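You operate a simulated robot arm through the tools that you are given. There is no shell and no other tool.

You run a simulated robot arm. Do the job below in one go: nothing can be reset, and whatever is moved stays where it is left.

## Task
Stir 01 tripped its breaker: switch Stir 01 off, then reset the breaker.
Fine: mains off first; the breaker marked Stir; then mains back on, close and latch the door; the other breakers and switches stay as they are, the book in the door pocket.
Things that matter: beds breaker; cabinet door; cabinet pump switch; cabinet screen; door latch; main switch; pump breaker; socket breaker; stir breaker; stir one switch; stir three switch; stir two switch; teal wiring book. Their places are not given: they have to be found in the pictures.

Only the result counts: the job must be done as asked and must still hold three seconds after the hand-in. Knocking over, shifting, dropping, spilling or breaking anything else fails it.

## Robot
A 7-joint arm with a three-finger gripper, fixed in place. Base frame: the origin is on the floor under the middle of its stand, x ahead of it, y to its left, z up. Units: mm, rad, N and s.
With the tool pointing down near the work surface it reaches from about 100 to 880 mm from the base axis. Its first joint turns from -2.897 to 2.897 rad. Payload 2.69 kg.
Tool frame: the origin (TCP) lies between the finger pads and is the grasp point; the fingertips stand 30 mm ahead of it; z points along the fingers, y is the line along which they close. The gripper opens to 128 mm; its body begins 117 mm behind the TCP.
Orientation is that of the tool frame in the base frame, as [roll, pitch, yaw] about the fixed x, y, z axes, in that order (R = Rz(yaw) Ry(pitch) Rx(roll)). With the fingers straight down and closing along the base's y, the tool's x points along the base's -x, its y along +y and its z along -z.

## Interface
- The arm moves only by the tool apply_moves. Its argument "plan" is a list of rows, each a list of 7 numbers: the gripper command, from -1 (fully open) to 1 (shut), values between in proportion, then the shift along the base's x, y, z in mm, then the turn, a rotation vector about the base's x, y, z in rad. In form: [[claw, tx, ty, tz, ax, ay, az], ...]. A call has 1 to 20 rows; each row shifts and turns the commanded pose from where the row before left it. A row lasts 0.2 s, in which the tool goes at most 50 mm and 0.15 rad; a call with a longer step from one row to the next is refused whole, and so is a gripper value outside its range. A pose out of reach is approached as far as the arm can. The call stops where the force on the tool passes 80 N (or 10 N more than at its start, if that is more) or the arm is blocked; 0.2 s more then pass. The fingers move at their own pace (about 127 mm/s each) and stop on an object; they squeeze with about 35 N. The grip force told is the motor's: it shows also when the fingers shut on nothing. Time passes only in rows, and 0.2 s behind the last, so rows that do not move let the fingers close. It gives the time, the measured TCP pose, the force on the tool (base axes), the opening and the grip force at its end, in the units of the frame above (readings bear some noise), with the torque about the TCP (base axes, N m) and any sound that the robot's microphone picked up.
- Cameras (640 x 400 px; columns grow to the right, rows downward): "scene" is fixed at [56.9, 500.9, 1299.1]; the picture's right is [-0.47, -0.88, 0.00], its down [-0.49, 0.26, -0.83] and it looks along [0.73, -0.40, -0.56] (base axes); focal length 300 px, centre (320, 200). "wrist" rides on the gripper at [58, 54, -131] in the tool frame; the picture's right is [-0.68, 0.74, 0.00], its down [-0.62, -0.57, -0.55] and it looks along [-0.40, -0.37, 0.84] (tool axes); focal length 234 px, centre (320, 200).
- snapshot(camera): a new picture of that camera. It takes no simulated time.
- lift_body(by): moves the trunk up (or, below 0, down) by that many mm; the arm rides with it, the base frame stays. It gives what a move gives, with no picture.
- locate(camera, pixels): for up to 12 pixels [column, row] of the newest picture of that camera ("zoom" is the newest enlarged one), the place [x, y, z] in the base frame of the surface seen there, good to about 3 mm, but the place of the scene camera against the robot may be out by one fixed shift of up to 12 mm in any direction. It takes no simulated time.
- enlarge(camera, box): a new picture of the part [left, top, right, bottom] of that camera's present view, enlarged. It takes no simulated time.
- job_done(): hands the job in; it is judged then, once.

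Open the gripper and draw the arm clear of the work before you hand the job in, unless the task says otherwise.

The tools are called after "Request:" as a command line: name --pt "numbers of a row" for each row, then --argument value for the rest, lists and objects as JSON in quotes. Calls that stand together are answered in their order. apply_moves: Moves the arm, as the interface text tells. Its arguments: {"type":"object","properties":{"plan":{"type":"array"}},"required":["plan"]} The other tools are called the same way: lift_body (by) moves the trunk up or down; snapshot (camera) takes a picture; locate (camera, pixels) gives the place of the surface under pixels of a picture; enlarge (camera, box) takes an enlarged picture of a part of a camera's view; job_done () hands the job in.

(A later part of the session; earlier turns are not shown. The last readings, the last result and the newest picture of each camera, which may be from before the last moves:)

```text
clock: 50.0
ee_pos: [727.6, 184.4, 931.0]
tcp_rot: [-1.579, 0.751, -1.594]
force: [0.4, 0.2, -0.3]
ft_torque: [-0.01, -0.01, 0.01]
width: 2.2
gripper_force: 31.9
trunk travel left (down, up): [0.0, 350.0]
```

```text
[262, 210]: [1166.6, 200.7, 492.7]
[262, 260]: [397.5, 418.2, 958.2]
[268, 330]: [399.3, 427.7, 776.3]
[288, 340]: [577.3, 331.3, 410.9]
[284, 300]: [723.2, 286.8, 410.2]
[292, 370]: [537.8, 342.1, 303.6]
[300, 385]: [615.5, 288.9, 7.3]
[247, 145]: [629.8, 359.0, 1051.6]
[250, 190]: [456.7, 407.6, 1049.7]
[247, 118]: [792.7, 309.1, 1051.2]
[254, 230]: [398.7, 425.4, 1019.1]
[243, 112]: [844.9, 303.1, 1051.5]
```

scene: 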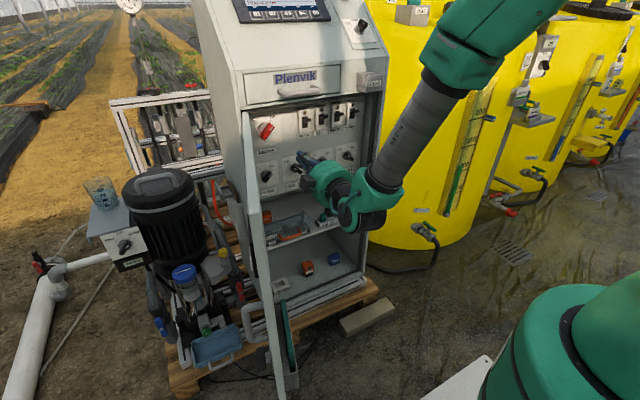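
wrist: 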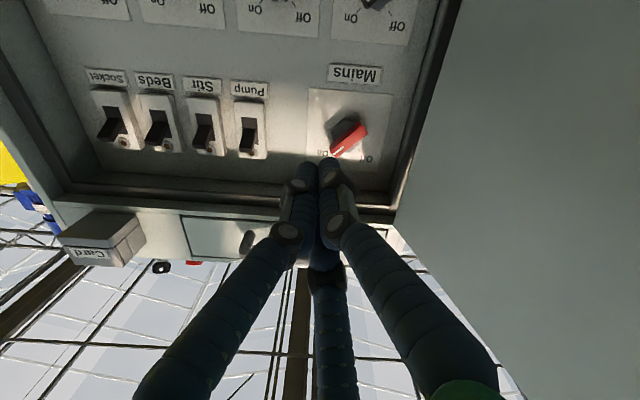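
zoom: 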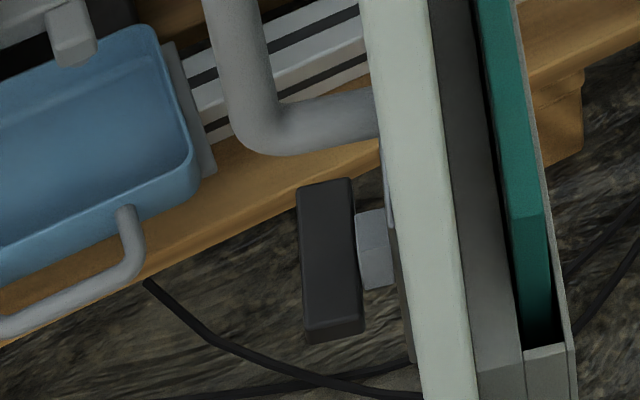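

The shoulder sits at about z≈950 now with the elbow high, so there is spare reach. Door top is at z≈1047, its hinge near (857, 322), open about 102°. I'll raise the trunk 200 mm before turning the tool downward for reaching over the door.

Request:
lift_body --by 200

Request:
apply_moves --pt "1 -20 5 0 0 0.14 0" --pt "1 -20 5 0 0 0.14 0" --pt "1 -20 5 0 0 0.14 0" --pt "1 -20 5 0 0 0.14 0" --pt "1 -20 5 0 0 0.14 0" --pt "1 -20 5 0 0 0.14 0" --pt "1 -20 5 0 0 0.14 0" --pt "1 -20 5 0 0 0.14 0" --pt "1 -10 5 0 0 0.14 0" --pt "1 -10 5 0 0 0.14 0" --pt "1 -10 5 0 0 0.14 0" --pt "1 0 0 0 0 0 0"

Request:
snapshot --camera "scene"

Request:
snapshot --camera "wrist"

```text
clock: 52.1
ee_pos: [726.3, 185.8, 1129.6]
tcp_rot: [-1.581, 0.752, -1.597]
force: [0.1, -0.1, 0.1]
ft_torque: [0.0, 0.01, 0.0]
width: 1.9
gripper_force: 31.8
trunk travel left (down, up): [-200.0, 150.0]
```

```text
clock: 54.7
ee_pos: [537.8, 240.3, 1131.5]
tcp_rot: [-3.115, 0.004, -2.325]
force: [-0.5, 0.3, -0.6]
ft_torque: [-0.02, 0.0, 0.01]
width: 2.4
gripper_force: 31.3
trunk travel left (down, up): [-200.0, 150.0]
```

```text
taken
```

scene: 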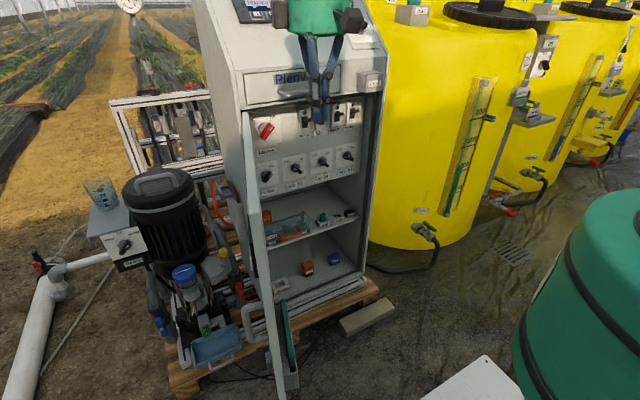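

```text
taken
```

wrist: 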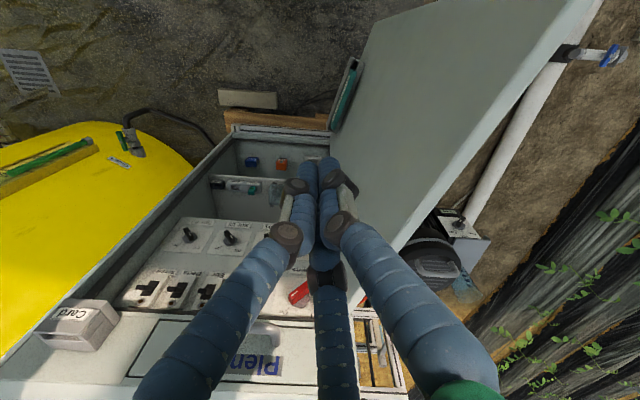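

The tool is down at (538, 240, 1131) and the wrist view shows the door's inner face with its top edge running from (400,250) to (600,10). I'll locate that edge.

Request:
locate --camera "wrist" --pixels '[[600, 5], [560, 50], [500, 135], [450, 195], [410, 240], [590, 5], [540, 60], [480, 140], [430, 5], [370, 40], [345, 95], [330, 130]]'

Request:
enlarge --camera "wrist" --box '[380, 0, 640, 260]'

```text
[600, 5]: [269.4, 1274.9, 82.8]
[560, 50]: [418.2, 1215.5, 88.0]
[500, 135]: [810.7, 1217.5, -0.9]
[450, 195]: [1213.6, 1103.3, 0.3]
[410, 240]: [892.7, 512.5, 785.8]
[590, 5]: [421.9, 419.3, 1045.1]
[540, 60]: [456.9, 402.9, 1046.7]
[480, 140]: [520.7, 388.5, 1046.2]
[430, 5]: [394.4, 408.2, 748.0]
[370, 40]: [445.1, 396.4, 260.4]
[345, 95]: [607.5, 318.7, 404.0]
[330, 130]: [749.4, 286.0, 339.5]
```

```text
1.54 times, centred on (510, 130) of wrist
```

zoom: 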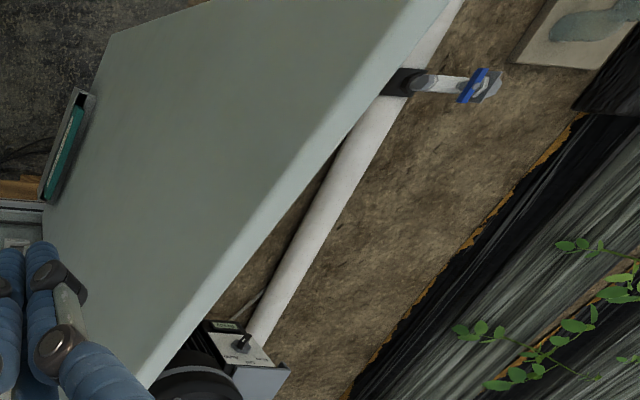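

Door top is at z≈1046 and runs from (391,419) to about (784,306), so it's open ~106°. With the tips at z≈1100 I'll pass over the door to its outer side at about (480, 448).

Request:
apply_moves --pt "1 -11 35 0 0 0 0" --pt "1 -11 35 0 0 0 0" --pt "1 -11 35 0 0 0 0" --pt "1 -11 35 0 0 0 0" --pt "1 -7 35 0 0 0 0" --pt "1 -7 33 0 0 0 0" --pt "1 0 0 0 0 0 0"

Request:
snapshot --camera "scene"

Request:
snapshot --camera "wrist"

```text
clock: 56.3
ee_pos: [478.6, 448.7, 1132.4]
tcp_rot: [-3.112, 0.004, -2.325]
force: [-0.2, 1.0, -0.5]
ft_torque: [-0.06, 0.0, 0.02]
width: 2.3
gripper_force: 31.0
trunk travel left (down, up): [-200.0, 150.0]
```

```text
taken
```

scene: 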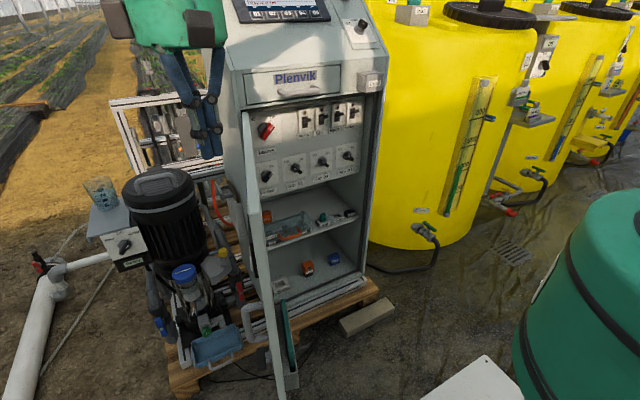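

```text
taken
```

wrist: 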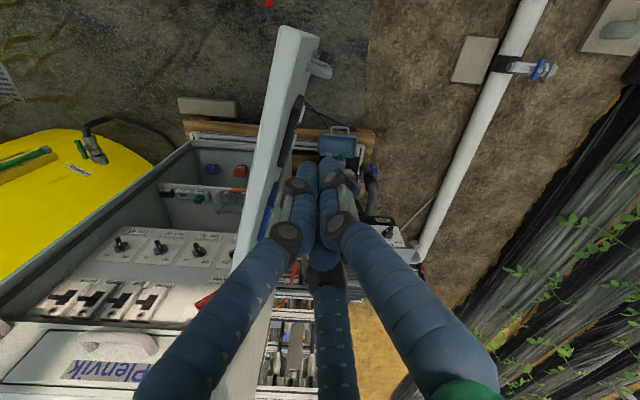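

The fingers are now on the outer side; the door's top edge runs (300,30)–(245,250) in the wrist view. I'll locate edge points to fix the geometry before lowering.

Request:
locate --camera "wrist" --pixels '[[290, 35], [282, 80], [268, 150], [255, 210], [300, 45], [292, 100], [278, 160], [318, 68], [297, 120], [272, 50], [250, 180], [315, 40]]'

Request:
enlarge --camera "wrist" --box '[200, 10, 400, 200]'

```text
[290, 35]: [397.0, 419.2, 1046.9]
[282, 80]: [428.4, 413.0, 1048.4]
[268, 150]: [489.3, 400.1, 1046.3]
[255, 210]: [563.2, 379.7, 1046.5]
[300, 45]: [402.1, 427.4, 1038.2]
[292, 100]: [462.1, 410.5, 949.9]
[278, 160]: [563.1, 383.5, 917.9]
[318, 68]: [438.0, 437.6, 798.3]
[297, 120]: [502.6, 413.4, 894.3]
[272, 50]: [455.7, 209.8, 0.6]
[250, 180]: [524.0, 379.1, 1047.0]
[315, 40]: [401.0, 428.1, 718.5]
```

```text
2.11 times, centred on (300, 105) of wrist
```

zoom: 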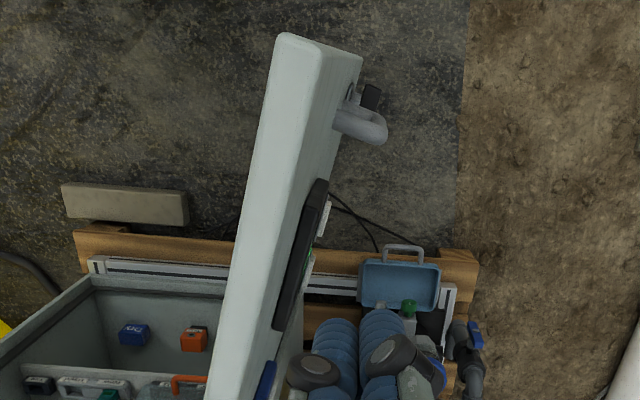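

There is a dark item on the door's outer face at zoom (305,255); I'll locate its extent so I don't touch it.

Request:
locate --camera "zoom" --pixels '[[318, 190], [322, 182], [308, 230], [290, 300], [278, 325], [325, 215], [370, 95], [350, 95], [375, 130], [268, 380], [310, 100], [330, 150]]'

Request:
enlarge --camera "wrist" --box '[240, 40, 340, 180]'

```text
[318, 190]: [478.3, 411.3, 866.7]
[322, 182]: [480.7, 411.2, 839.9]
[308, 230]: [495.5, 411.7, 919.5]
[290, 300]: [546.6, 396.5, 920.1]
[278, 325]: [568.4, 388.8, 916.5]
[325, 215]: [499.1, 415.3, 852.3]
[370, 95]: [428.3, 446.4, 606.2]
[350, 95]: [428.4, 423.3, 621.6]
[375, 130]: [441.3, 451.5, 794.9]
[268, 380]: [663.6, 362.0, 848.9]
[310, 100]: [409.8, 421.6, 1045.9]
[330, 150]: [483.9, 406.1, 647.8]
```

```text
2.86 times, centred on (290, 110) of wrist
```

zoom: 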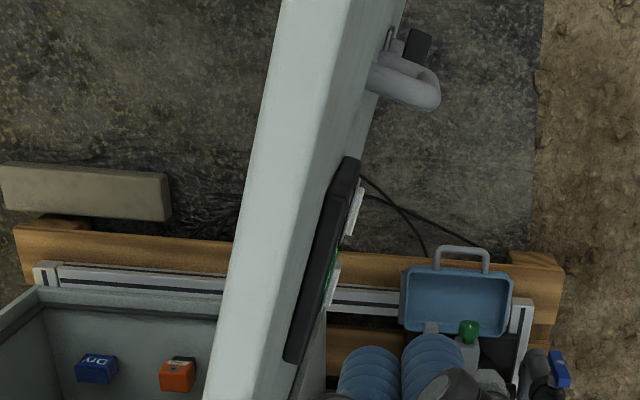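

The dark item is a screen on the door face at z≤920, so I'll work well above it. I lower the shut fingers to z≈1020 (tips ≈990), about 40 mm off the outer face.

Request:
apply_moves --pt "1 0 0 -28 0 0 0" --pt "1 0 0 -28 0 0 0" --pt "1 0 0 -28 0 0 0" --pt "1 0 0 -28 0 0 0" --pt "1 0 0 0 0 0 0"

Request:
snapshot --camera "scene"

Request:
snapshot --camera "wrist"

```text
clock: 57.5
ee_pos: [479.7, 450.0, 1017.3]
tcp_rot: [-3.111, 0.004, -2.325]
force: [-0.2, 0.1, 0.0]
ft_torque: [-0.04, -0.02, -0.01]
width: 1.9
gripper_force: 31.5
trunk travel left (down, up): [-200.0, 150.0]
```

```text
taken
```

scene: 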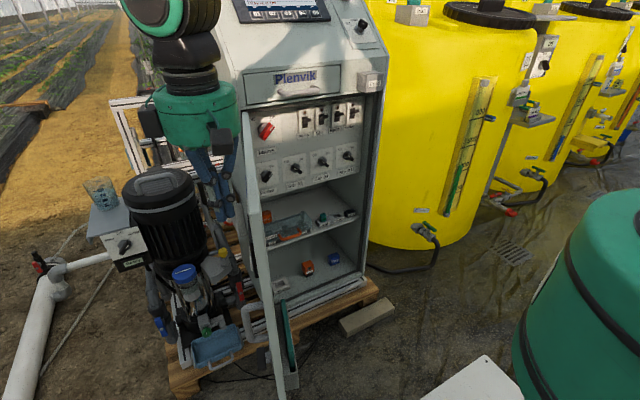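

```text
taken
```

wrist: 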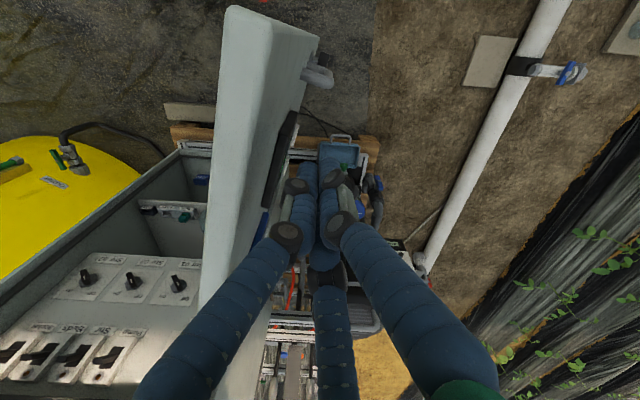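

The fingers are clear on the outer side. I start pushing the door toward closed along its arc, gently at about 65 mm/s.

Request:
apply_moves --pt "1 -3 -11 0 0 0 0" --pt "1 -3 -12 0 0 0 0" --pt "1 -4 -13 0 0 0 0" --pt "1 -3.5 -13.5 0 0 0 0" --pt "1 -3 -13.5 0 0 0 0" --pt "1 -2.5 -13.5 0 0 0 0" --pt "1 -2 -13.5 0 0 0 0"

Request:
snapshot --camera "scene"

Request:
snapshot --camera "wrist"

```text
clock: 59.1
ee_pos: [458.4, 358.1, 1019.2]
tcp_rot: [-3.113, 0.003, -2.323]
force: [0.1, -0.2, -0.6]
ft_torque: [0.0, -0.02, 0.03]
width: 2.0
gripper_force: 31.3
trunk travel left (down, up): [-200.0, 150.0]
```

```text
taken
```

scene: 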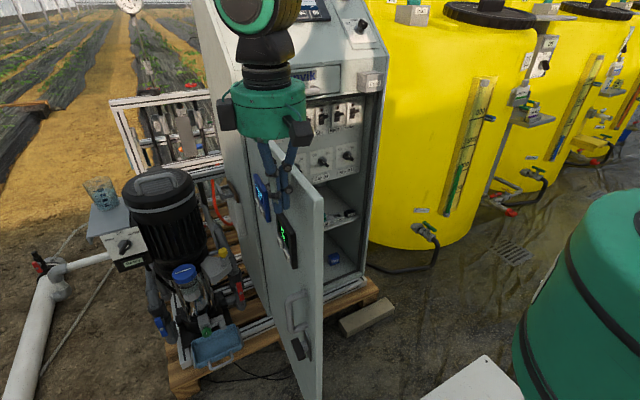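

```text
taken
```

wrist: 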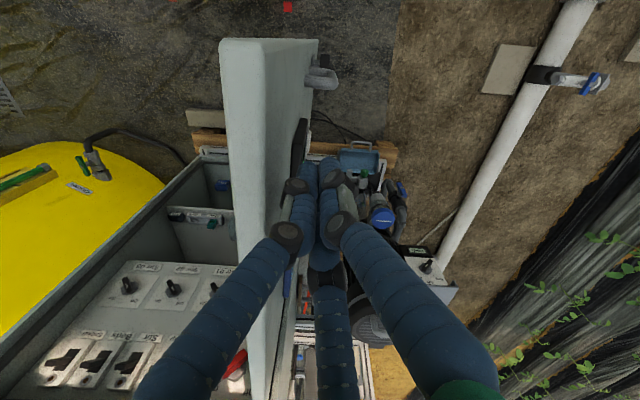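

The door swings freely, and its outer face is now in the scene view with a screen (285,240), handle (293,305) and latch (300,347). I'll zoom on it before pushing on.

Request:
enlarge --camera "scene" --box '[230, 170, 340, 290]'

Request:
enlarge --camera "scene" --box '[260, 280, 340, 400]'

Request:
locate --camera "scene" --pixels '[[321, 200], [290, 185], [320, 300], [321, 390], [293, 300], [292, 240], [300, 347], [305, 330], [262, 200], [280, 170], [310, 280], [300, 370]]'

```text
3.33 times, centred on (285, 230) of scene
```

zoom: 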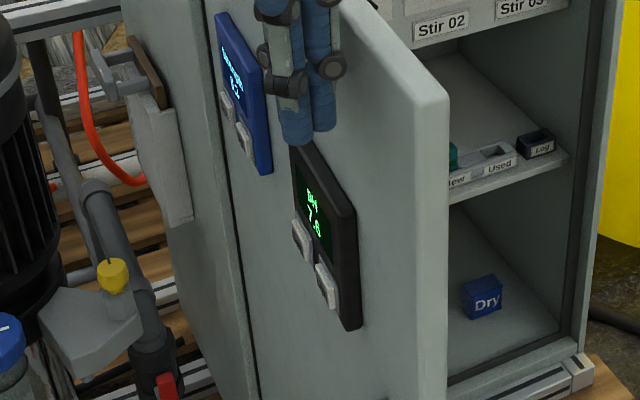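

```text
3.33 times, centred on (300, 340) of scene
```

zoom: 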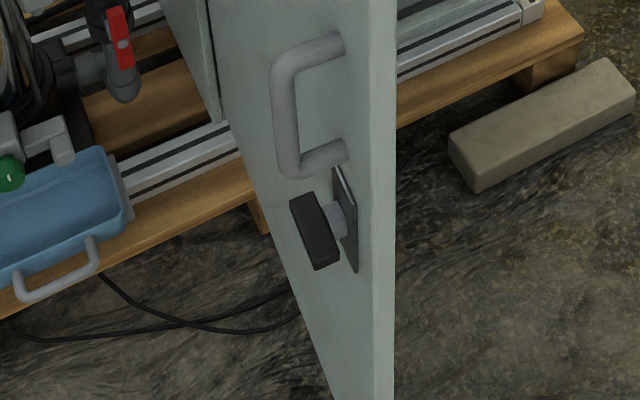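

```text
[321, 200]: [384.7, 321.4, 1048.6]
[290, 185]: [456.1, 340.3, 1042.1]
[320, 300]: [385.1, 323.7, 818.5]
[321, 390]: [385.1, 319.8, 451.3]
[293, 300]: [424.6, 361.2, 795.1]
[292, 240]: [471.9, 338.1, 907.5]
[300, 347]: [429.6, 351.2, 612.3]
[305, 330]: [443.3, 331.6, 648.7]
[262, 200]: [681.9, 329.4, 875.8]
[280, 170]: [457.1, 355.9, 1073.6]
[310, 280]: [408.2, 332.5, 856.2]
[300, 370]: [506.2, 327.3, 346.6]
```

Two displays with buttons sit on the door face, both below z≈920; I'm well above them. I continue the arc to about 65°.

Request:
apply_moves --pt "1 -0.7 -13.8 0 0 0 0" --pt "1 -0.7 -13.8 0 0 0 0" --pt "1 -0.7 -13.8 0 0 0 0" --pt "1 -0.7 -13.8 0 0 0 0" --pt "1 -0.7 -13.8 0 0 0 0" --pt "1 1.7 -13.7 0 0 0 0" --pt "1 1.7 -13.7 0 0 0 0" --pt "1 1.7 -13.7 0 0 0 0" --pt "1 1.7 -13.7 0 0 0 0" --pt "1 1.7 -13.7 0 0 0 0" --pt "1 4 -13.2 0 0 0 0" --pt "1 4 -13.2 0 0 0 0" --pt "1 4 -13.2 0 0 0 0" --pt "1 4 -13.2 0 0 0 0" --pt "1 4 -13.2 0 0 0 0"

Request:
snapshot --camera "scene"

Request:
snapshot --camera "wrist"

```text
clock: 62.3
ee_pos: [482.1, 154.7, 1018.9]
tcp_rot: [-3.114, 0.003, -2.325]
force: [0.3, 0.3, -0.4]
ft_torque: [-0.01, 0.0, -0.02]
width: 2.0
gripper_force: 31.2
trunk travel left (down, up): [-200.0, 150.0]
```

```text
taken
```

scene: 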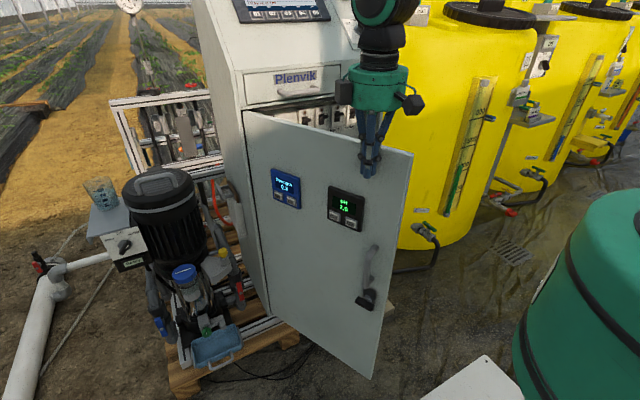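

```text
taken
```

wrist: 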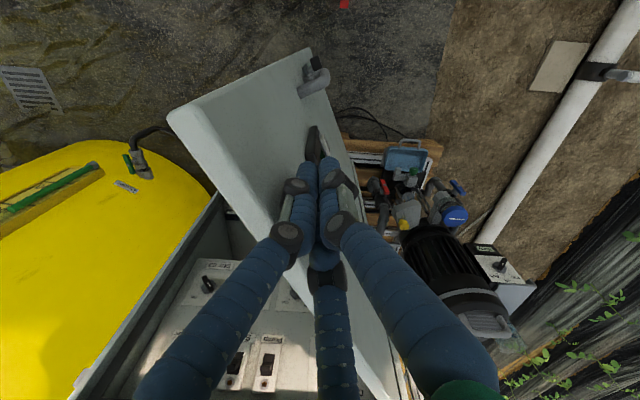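

The door is at about 60°. I'll zoom on the latch at (367,299) and the handle to see how it works.

Request:
enlarge --camera "scene" --box '[335, 235, 415, 335]'

Request:
locate --camera "zoom" --pixels '[[290, 255], [320, 230], [350, 215], [330, 60], [340, 150], [255, 270], [310, 260], [365, 200], [420, 100], [250, 100], [320, 320], [440, 60]]'

Request:
enlarge --camera "scene" --box '[260, 150, 380, 250]'

```text
4.00 times, centred on (375, 285) of scene
```

zoom: 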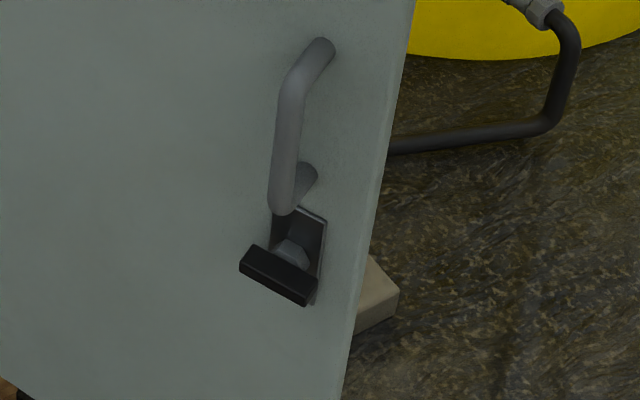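

```text
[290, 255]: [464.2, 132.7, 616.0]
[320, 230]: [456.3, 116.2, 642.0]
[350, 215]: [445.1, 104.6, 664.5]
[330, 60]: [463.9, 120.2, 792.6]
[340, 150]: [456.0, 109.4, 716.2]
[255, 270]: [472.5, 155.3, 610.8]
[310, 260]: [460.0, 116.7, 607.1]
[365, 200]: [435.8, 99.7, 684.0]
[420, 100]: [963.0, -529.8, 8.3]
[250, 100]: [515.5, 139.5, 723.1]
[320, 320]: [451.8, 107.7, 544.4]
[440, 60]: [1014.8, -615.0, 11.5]
```

```text
4.00 times, centred on (320, 200) of scene
```

zoom: 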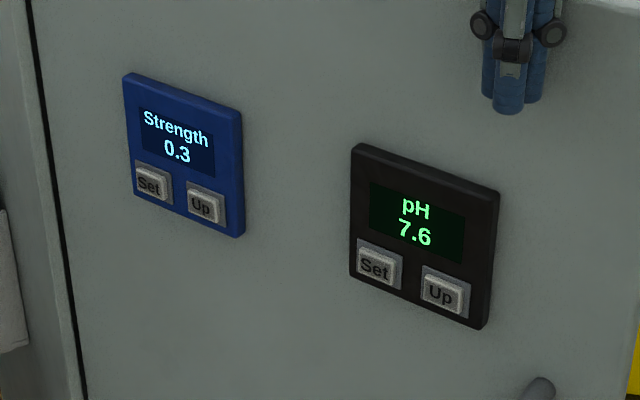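

The latch is a T-bar on a plate below the handle, lying level. I keep closing the door along the arc to about 25°.

Request:
apply_moves --pt "1 6.3 -12.3 0 0 0 0" --pt "1 6.3 -12.3 0 0 0 0" --pt "1 6.3 -12.3 0 0 0 0" --pt "1 6.3 -12.3 0 0 0 0" --pt "1 6.3 -12.3 0 0 0 0" --pt "1 8.3 -11 0 0 0 0" --pt "1 8.3 -11 0 0 0 0" --pt "1 8.3 -11 0 0 0 0" --pt "1 8.3 -11 0 0 0 0" --pt "1 8.3 -11 0 0 0 0" --pt "1 10.1 -9.4 0 0 0 0" --pt "1 10.1 -9.4 0 0 0 0" --pt "1 10.1 -9.4 0 0 0 0" --pt "1 10.1 -9.4 0 0 0 0" --pt "1 10.1 -9.4 0 0 0 0" --pt "1 11.6 -7.5 0 0 0 0" --pt "1 11.6 -7.5 0 0 0 0" --pt "1 11.6 -7.5 0 0 0 0"

Request:
snapshot --camera "scene"

Request:
snapshot --camera "wrist"

```text
clock: 66.1
ee_pos: [642.5, -31.9, 1019.9]
tcp_rot: [-3.112, 0.002, -2.324]
force: [1.1, -0.1, 0.1]
ft_torque: [-0.02, 0.0, 0.02]
width: 2.2
gripper_force: 31.5
trunk travel left (down, up): [-200.0, 150.0]
```

```text
taken
```

scene: 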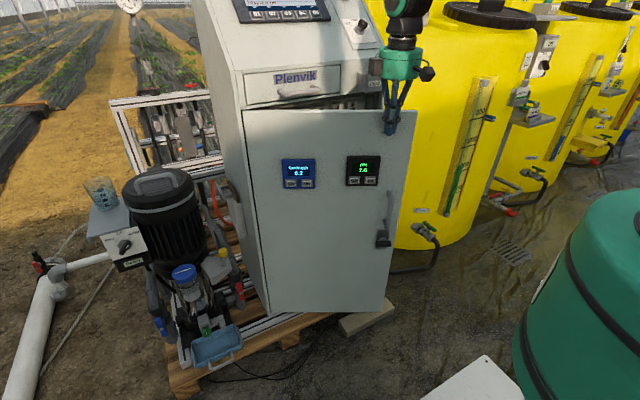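

```text
taken
```

wrist: 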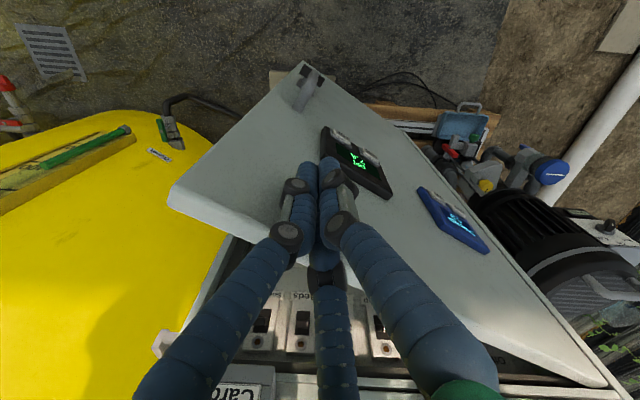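

The door is now nearly closed. I'll locate its corners and the latch.

Request:
locate --camera "scene" --pixels '[[412, 115], [405, 160], [395, 250], [388, 300], [250, 150], [300, 140], [384, 230], [382, 240], [387, 215], [240, 120], [340, 120], [372, 90]]'

Request:
locate --camera "wrist" --pixels '[[172, 200], [305, 65], [240, 150], [400, 130], [306, 90], [330, 75], [440, 330], [180, 205], [220, 230], [165, 345], [240, 385], [350, 155]]'

Request:
enlarge --camera "scene" --box '[350, 190, 430, 260]'

```text
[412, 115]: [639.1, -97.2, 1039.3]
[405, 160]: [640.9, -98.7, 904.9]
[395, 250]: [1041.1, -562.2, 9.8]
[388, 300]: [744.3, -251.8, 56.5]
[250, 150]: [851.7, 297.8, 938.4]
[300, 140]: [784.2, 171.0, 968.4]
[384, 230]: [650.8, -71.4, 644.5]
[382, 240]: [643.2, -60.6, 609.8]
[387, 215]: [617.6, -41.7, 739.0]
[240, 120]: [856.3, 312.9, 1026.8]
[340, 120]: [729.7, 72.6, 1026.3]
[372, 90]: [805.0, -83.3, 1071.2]
```

```text
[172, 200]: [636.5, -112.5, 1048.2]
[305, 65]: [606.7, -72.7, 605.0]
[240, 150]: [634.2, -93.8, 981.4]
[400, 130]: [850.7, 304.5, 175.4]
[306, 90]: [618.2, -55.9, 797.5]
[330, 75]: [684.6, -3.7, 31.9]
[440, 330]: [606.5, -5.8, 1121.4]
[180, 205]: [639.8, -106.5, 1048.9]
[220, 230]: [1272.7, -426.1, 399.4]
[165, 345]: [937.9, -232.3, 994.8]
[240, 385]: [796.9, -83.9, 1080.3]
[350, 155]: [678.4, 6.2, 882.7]
```

```text
5.71 times, centred on (390, 225) of scene
```

zoom: 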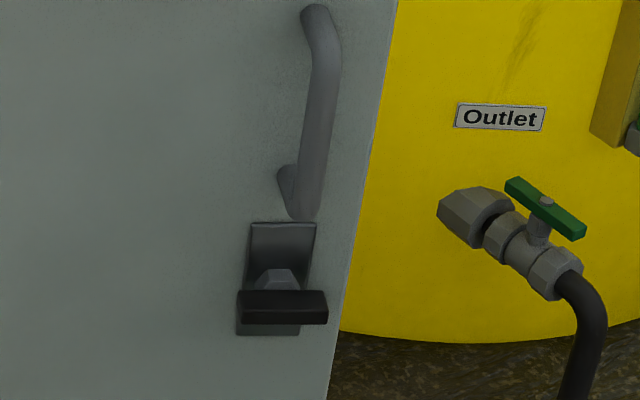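

The door stands at about 27°, free edge at (638, -112); the card box juts to x≈797 above z≈1080. I'll back off, and pitch the tool forward to 40° below level for the final push.

Request:
apply_moves --pt "1 -20 5 0 0 0 0" --pt "1 -20 0 0 0 0 0" --pt "1 -10 0 0 0 -0.145 0" --pt "1 -5 0 0 0 -0.145 0" --pt "1 0 0 0 0 -0.145 0" --pt "1 0 0 0 0 -0.145 0" --pt "1 0 0 0 0 -0.145 0" --pt "1 0 0 0 0 -0.145 0" --pt "1 0 0 0 0 0 0"

Request:
snapshot --camera "scene"

Request:
snapshot --camera "wrist"

```text
clock: 68.1
ee_pos: [584.4, -34.6, 1020.0]
tcp_rot: [-2.444, 0.504, -2.157]
force: [-1.0, -0.3, 0.4]
ft_torque: [-0.01, -0.16, 0.0]
width: 2.3
gripper_force: 31.4
out of reach, approached as far as the arm can: row 7
trunk travel left (down, up): [-200.0, 150.0]
```

```text
taken
```

scene: 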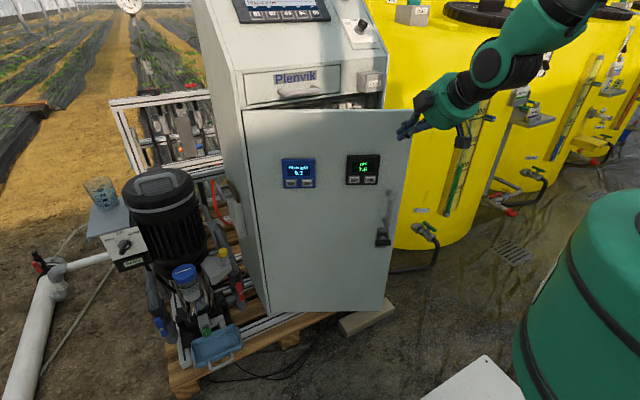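

```text
taken
```

wrist: 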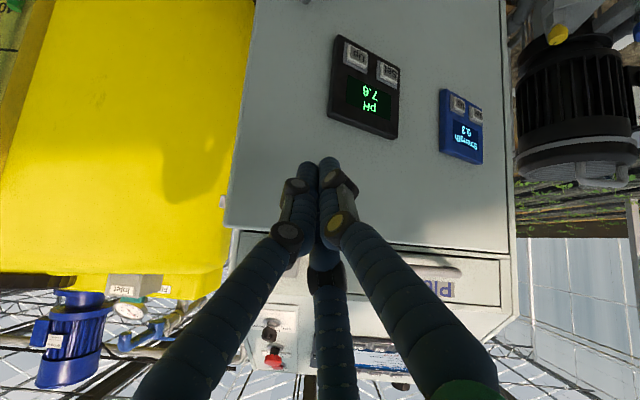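

The tool is at (584, -35, 1020) pointing 42° down. I'll move to face the door's free-edge side near the top, at about y≈-82, z≈962 — clear of the pH display and handle.

Request:
apply_moves --pt "1 0 -12 -15 0 0 0" --pt "1 0 -12 -15 0 0 0" --pt "1 5 -12 -14 0 0 0" --pt "1 10 -12 -14 0 0 0" --pt "1 0 0 0 0 0 0"

Request:
snapshot --camera "wrist"

Request:
snapshot --camera "scene"

```text
clock: 69.3
ee_pos: [599.6, -83.9, 959.1]
tcp_rot: [-2.447, 0.503, -2.16]
force: [0.3, -0.5, -0.5]
ft_torque: [-0.03, 0.01, 0.02]
width: 2.2
gripper_force: 31.8
trunk travel left (down, up): [-200.0, 150.0]
```

```text
taken
```

wrist: 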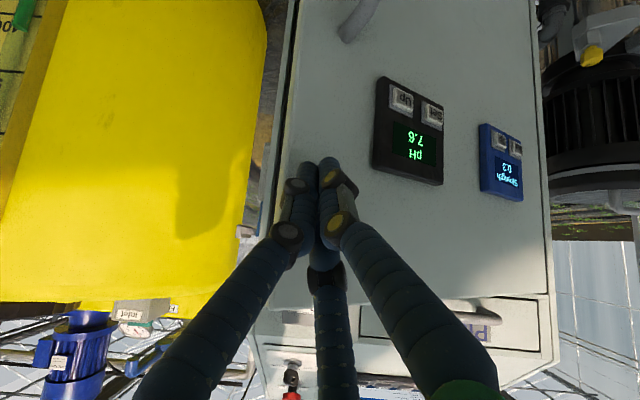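

```text
taken
```

scene: 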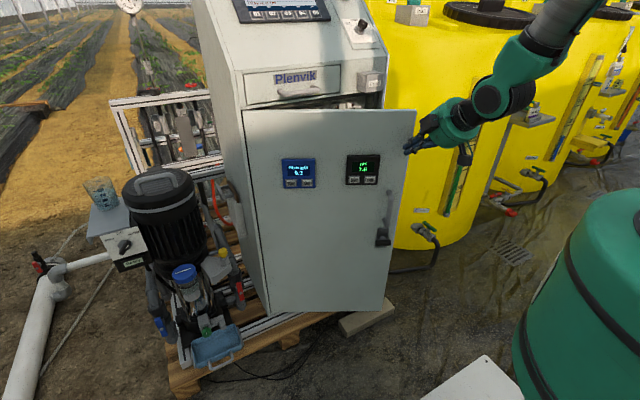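

The tips are about 14 mm short of the door's outer face near its free edge. I push forward along the closing arc.

Request:
apply_moves --pt "1 12 -2.4 0 0 0 0" --pt "1 12 -2.4 0 0 0 0" --pt "1 12 -2.4 0 0 0 0" --pt "1 12 -2.4 0 0 0 0" --pt "1 12 -2.4 0 0 0 0" --pt "1 12 -2.4 0 0 0 0" --pt "1 12 -2.4 0 0 0 0" --pt "1 12 -2.4 0 0 0 0" --pt "1 12 -2.4 0 0 0 0" --pt "1 12 -2.4 0 0 0 0" --pt "1 12 -2.4 0 0 0 0" --pt "1 12 -2.4 0 0 0 0"

Request:
snapshot --camera "wrist"

Request:
snapshot --camera "scene"

```text
clock: 71.9
ee_pos: [743.9, -111.4, 959.0]
tcp_rot: [-2.446, 0.503, -2.16]
force: [0.4, -0.2, 0.7]
ft_torque: [0.02, 0.0, -0.02]
width: 2.2
gripper_force: 31.9
trunk travel left (down, up): [-200.0, 150.0]
```

```text
taken
```

wrist: 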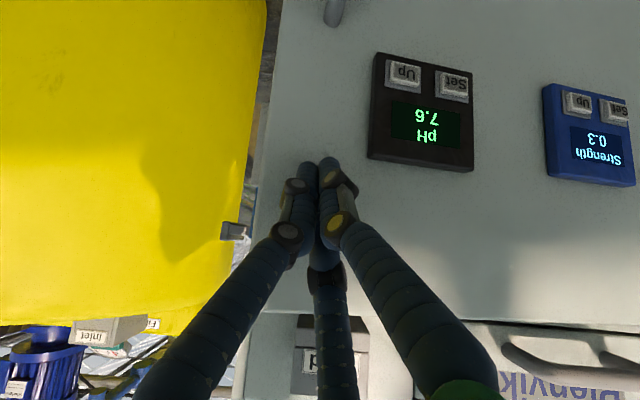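

```text
taken
```

scene: 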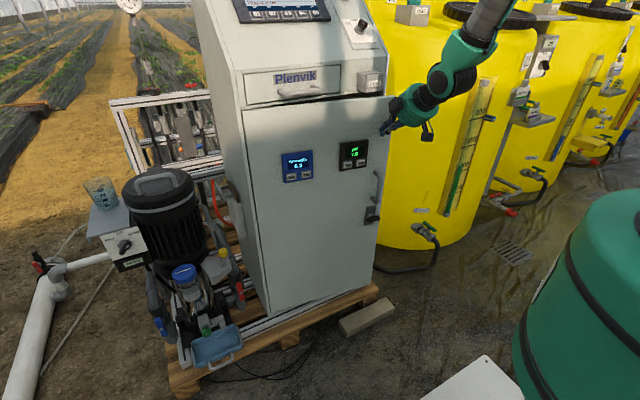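

The door follows; TCP is at x≈744 with little force. I keep pushing, with smaller steps toward the frame.

Request:
apply_moves --pt "1 10 -1.5 0 0 0 0" --pt "1 10 -1.2 0 0 0 0" --pt "1 8 -1 0 0 0 0" --pt "1 8 -0.8 0 0 0 0" --pt "1 6 -0.5 0 0 0 0" --pt "1 6 -0.5 0 0 0 0" --pt "1 5 0 0 0 0 0" --pt "1 5 0 0 0 0 0"

Request:
snapshot --camera "wrist"

Request:
snapshot --camera "scene"

```text
clock: 73.7
ee_pos: [802.7, -118.0, 959.6]
tcp_rot: [-2.447, 0.503, -2.159]
force: [0.0, 0.1, 0.3]
ft_torque: [-0.02, 0.01, -0.06]
width: 2.1
gripper_force: 31.4
trunk travel left (down, up): [-200.0, 150.0]
```

```text
taken
```

wrist: 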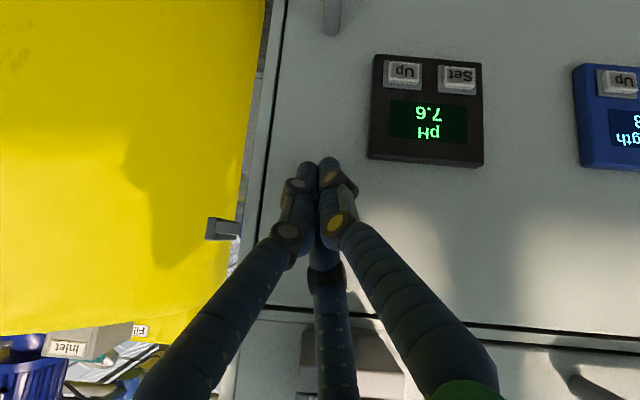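

```text
taken
```

scene: 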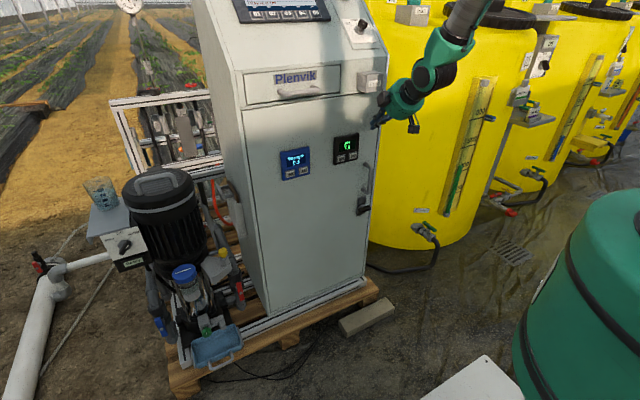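

The door is almost flush. I push on in small steps until it meets the stop.

Request:
apply_moves --pt "1 5 0 0 0 0 0" --pt "1 5 0 0 0 0 0" --pt "1 4 0 0 0 0 0" --pt "1 4 0 0 0 0 0"

Request:
snapshot --camera "wrist"

Request:
enlarge --camera "scene" --box '[230, 80, 400, 230]'

```text
clock: 74.7
ee_pos: [819.3, -117.0, 959.6]
tcp_rot: [-2.449, 0.503, -2.16]
force: [-6.6, 0.0, 0.3]
ft_torque: [0.02, 0.02, 0.01]
width: 2.0
gripper_force: 31.7
trunk travel left (down, up): [-200.0, 150.0]
```

```text
taken
```

wrist: 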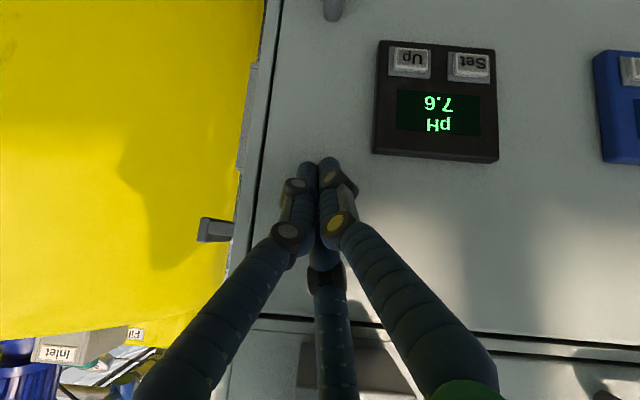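

```text
2.67 times, centred on (315, 155) of scene
```

zoom: 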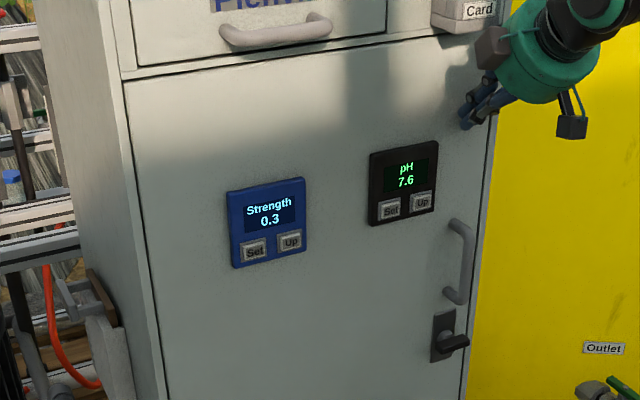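

Force is rising (6.6 N) at x≈819. A few more millimetres to be sure it sits on its stop.

Request:
apply_moves --pt "1 3 0 0 0 0 0" --pt "1 3 0 0 0 0 0" --pt "1 0 0 0 0 0 0"

Request:
snapshot --camera "wrist"

Request:
locate --camera "wrist" --pixels '[[280, 60], [250, 60], [240, 180], [285, 140], [330, 100], [360, 30], [480, 200], [400, 280], [320, 310], [450, 290], [450, 350], [215, 228]]'

```text
clock: 75.5
ee_pos: [819.5, -117.8, 959.6]
tcp_rot: [-2.45, 0.504, -2.163]
force: [-66.6, -1.7, 14.3]
ft_torque: [-0.07, -0.04, 0.05]
width: 1.9
gripper_force: 31.6
trunk travel left (down, up): [-200.0, 150.0]
```

```text
taken
```

wrist: 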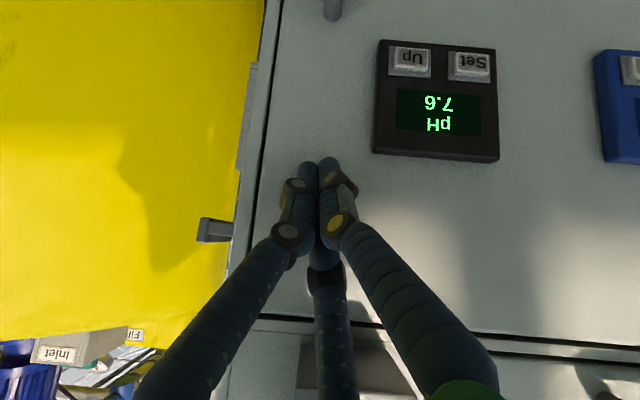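

```text
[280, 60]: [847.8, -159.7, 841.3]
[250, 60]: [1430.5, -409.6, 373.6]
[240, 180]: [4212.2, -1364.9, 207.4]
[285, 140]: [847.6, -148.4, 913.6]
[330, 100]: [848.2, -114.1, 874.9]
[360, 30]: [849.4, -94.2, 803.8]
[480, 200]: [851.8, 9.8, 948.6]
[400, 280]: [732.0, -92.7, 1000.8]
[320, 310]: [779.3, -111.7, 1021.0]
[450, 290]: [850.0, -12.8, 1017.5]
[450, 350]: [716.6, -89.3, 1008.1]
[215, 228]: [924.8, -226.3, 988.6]
```

The door is shut against its stop (66 N), face at x≈849, flush with the cabinet front. I'll back away gently and zoom on the latch.

Request:
apply_moves --pt "1 -8 0 0 0 0 0" --pt "1 -15 0 0 0 0 0" --pt "1 -25 0 0 0 0 0" --pt "1 -30 10 0 0 0 0" --pt "1 -30 10 0 0 0 0" --pt "1 -20 10 0 0 0 0" --pt "1 0 0 0 0 0 0"

Request:
snapshot --camera "wrist"

Request:
snapshot --camera "scene"

Request:
enlarge --camera "scene" --box '[340, 150, 390, 220]'

Request:
locate --camera "zoom" --pixels '[[320, 270], [350, 290], [390, 300], [300, 290], [330, 330], [300, 250], [340, 250], [310, 340], [380, 320], [300, 180], [420, 150], [370, 310]]'

```text
clock: 77.1
ee_pos: [697.9, -87.9, 960.5]
tcp_rot: [-2.444, 0.504, -2.159]
force: [-0.1, -0.5, 0.0]
ft_torque: [0.03, 0.0, -0.06]
width: 2.2
gripper_force: 31.8
trunk travel left (down, up): [-200.0, 150.0]
```

```text
taken
```

wrist: 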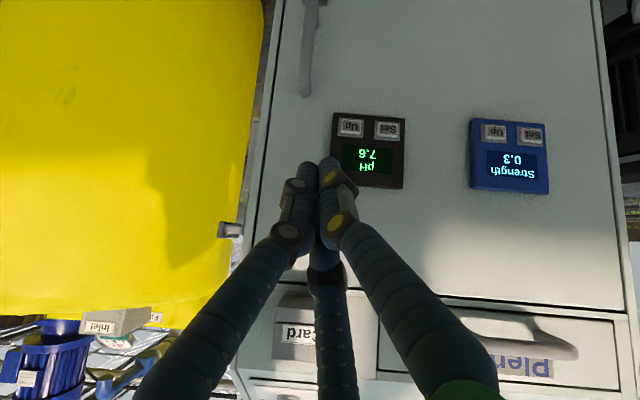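

```text
taken
```

scene: 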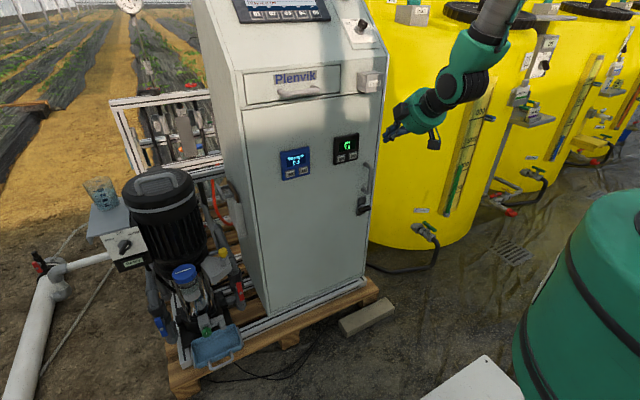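

```text
5.71 times, centred on (365, 185) of scene
```

zoom: 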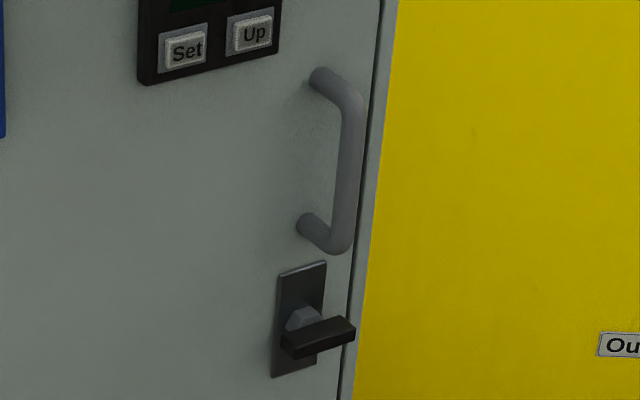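

```text
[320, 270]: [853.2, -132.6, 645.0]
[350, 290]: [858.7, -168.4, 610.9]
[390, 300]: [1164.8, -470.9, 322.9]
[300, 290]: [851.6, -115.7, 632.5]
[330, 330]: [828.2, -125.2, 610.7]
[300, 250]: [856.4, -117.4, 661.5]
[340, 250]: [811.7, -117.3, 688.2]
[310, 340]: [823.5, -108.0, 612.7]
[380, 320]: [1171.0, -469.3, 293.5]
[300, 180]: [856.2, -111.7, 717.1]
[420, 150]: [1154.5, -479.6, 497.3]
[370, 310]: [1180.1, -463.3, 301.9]
```

The door stays shut. The latch T-bar is at about (817, -120, 607), level, on a tall plate below the handle. I'll lower the trunk to bring the hand down for a closer look.

Request:
lift_body --by -200

Request:
snapshot --camera "wrist"

Request:
snapshot --camera "scene"

```text
clock: 79.3
ee_pos: [697.3, -86.6, 759.5]
tcp_rot: [-2.447, 0.502, -2.16]
force: [0.3, -0.5, 0.3]
ft_torque: [0.01, 0.02, -0.02]
width: 2.3
gripper_force: 31.5
trunk travel left (down, up): [0.0, 350.0]
```

```text
taken
```

wrist: 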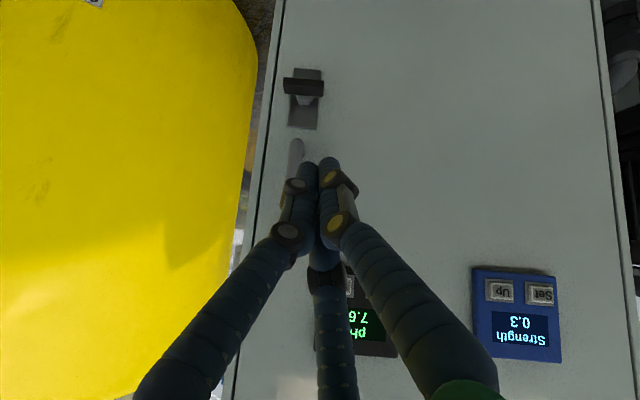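

```text
taken
```

scene: 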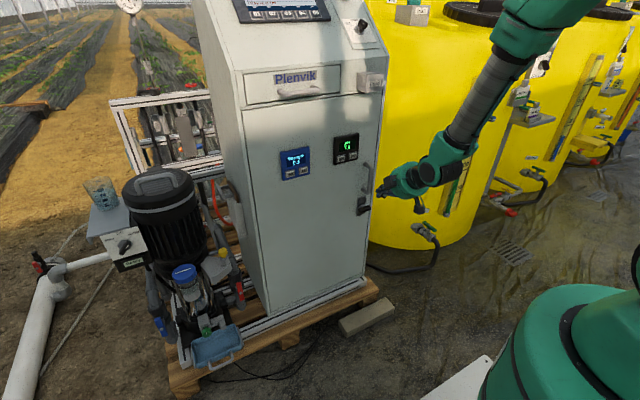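

The latch appears at (304,90) in the wrist view. I'll zoom in and measure the bar.

Request:
enlarge --camera "wrist" --box '[270, 50, 340, 150]'

Request:
locate --camera "zoom" --pixels '[[185, 140], [250, 145], [320, 150], [215, 145], [290, 150], [250, 190], [255, 100], [240, 290], [290, 100], [215, 240], [290, 290], [250, 165]]'

```text
4.00 times, centred on (305, 100) of wrist
```

zoom: 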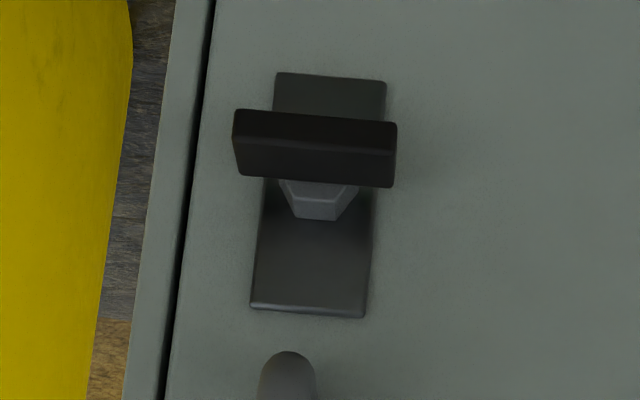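

```text
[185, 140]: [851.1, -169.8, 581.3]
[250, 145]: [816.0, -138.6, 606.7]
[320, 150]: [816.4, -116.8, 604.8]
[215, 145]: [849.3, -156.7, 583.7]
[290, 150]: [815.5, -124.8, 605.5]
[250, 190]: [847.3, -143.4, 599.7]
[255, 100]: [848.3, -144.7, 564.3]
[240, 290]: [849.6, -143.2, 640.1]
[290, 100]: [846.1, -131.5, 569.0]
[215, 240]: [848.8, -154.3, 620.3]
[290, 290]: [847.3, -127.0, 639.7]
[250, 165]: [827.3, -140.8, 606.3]
```

The bar spans y≈-143 to -93 at z≈605, front face x≈815, shaft centre about (y -119, z 604). I'll flatten the tilt to ~30° and come down to z≈650 at y≈-141 for a push from above on the bar's right end.

Request:
apply_moves --pt "1 0 -8 -15 0 -0.1 0" --pt "1 0 -8 -15 0 -0.1 0" --pt "1 0 -8 -20 0 0 0" --pt "1 0 -8 -20 0 0 0" --pt "1 0 -11 -20 0 0 0" --pt "1 0 -11 -20 0 0 0" --pt "1 0 0 0 0 0 0"

Request:
snapshot --camera "wrist"

Request:
snapshot --camera "scene"

```text
clock: 80.9
ee_pos: [698.0, -141.0, 649.7]
tcp_rot: [-2.244, 0.607, -2.053]
force: [-0.1, 0.6, 0.2]
ft_torque: [0.01, 0.0, 0.01]
width: 2.1
gripper_force: 31.3
trunk travel left (down, up): [0.0, 350.0]
```

```text
taken
```

wrist: 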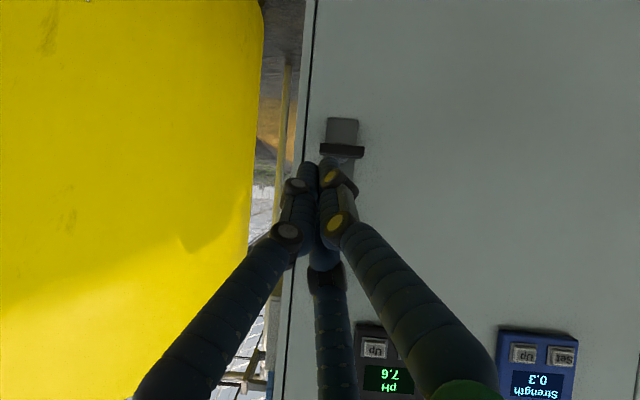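

```text
taken
```

scene: 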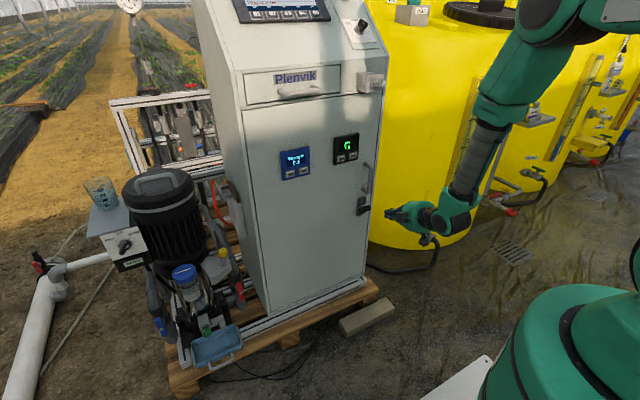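

Good position, latch bar at (342,151) in the wrist view. I'll zoom and measure it again from here.

Request:
enlarge --camera "wrist" --box '[300, 100, 390, 190]'

Request:
locate --camera "zoom" --pixels '[[235, 210], [310, 210], [385, 215], [270, 213], [350, 215], [310, 90], [345, 240], [390, 230], [340, 222], [260, 120], [365, 120], [300, 160]]'

```text
4.44 times, centred on (345, 145) of wrist
```

zoom: 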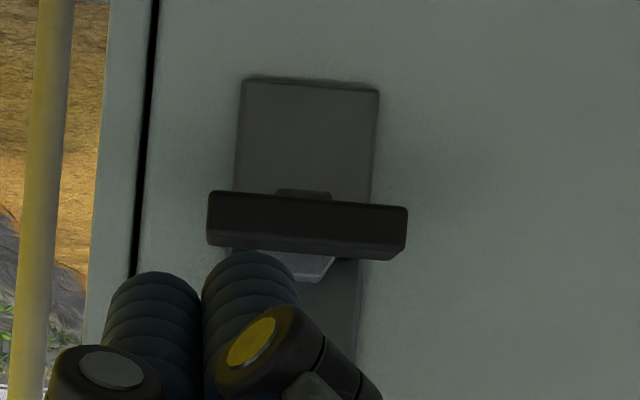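

```text
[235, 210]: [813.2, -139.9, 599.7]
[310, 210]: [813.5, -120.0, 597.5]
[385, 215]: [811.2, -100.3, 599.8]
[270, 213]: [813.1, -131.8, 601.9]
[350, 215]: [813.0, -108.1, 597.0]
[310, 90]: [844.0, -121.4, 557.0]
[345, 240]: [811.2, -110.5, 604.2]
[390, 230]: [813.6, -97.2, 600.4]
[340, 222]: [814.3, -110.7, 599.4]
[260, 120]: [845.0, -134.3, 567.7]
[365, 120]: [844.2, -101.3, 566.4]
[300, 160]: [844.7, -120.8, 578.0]
```

The bar centre is about (813, -120.5, 601), half-length ~26 mm. I'll advance toward it above its right end, stopping at x≈785 to check clearance to the handle.

Request:
apply_moves --pt "1 22 -1 0 0 0 0" --pt "1 22 -1 0 0 0 0" --pt "1 22 0 0 0 0 0" --pt "1 21 0 0 0 0 0" --pt "1 0 0 0 0 0 0"

Request:
snapshot --camera "wrist"

Request:
enlarge --camera "scene" --box '[330, 150, 430, 250]'

```text
clock: 82.1
ee_pos: [784.0, -144.2, 650.5]
tcp_rot: [-2.246, 0.605, -2.052]
force: [0.1, 0.8, 0.0]
ft_torque: [0.03, -0.02, 0.02]
width: 2.1
gripper_force: 31.4
trunk travel left (down, up): [0.0, 350.0]
```

```text
taken
```

wrist: 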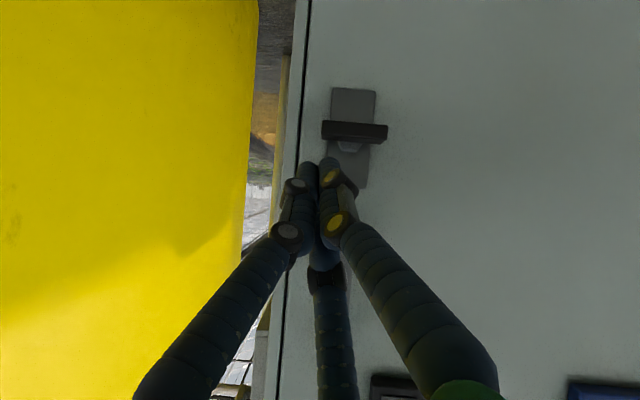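

```text
4.00 times, centred on (380, 200) of scene
```

zoom: 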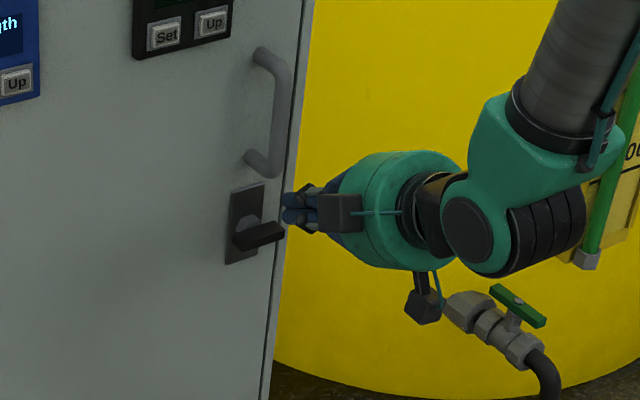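

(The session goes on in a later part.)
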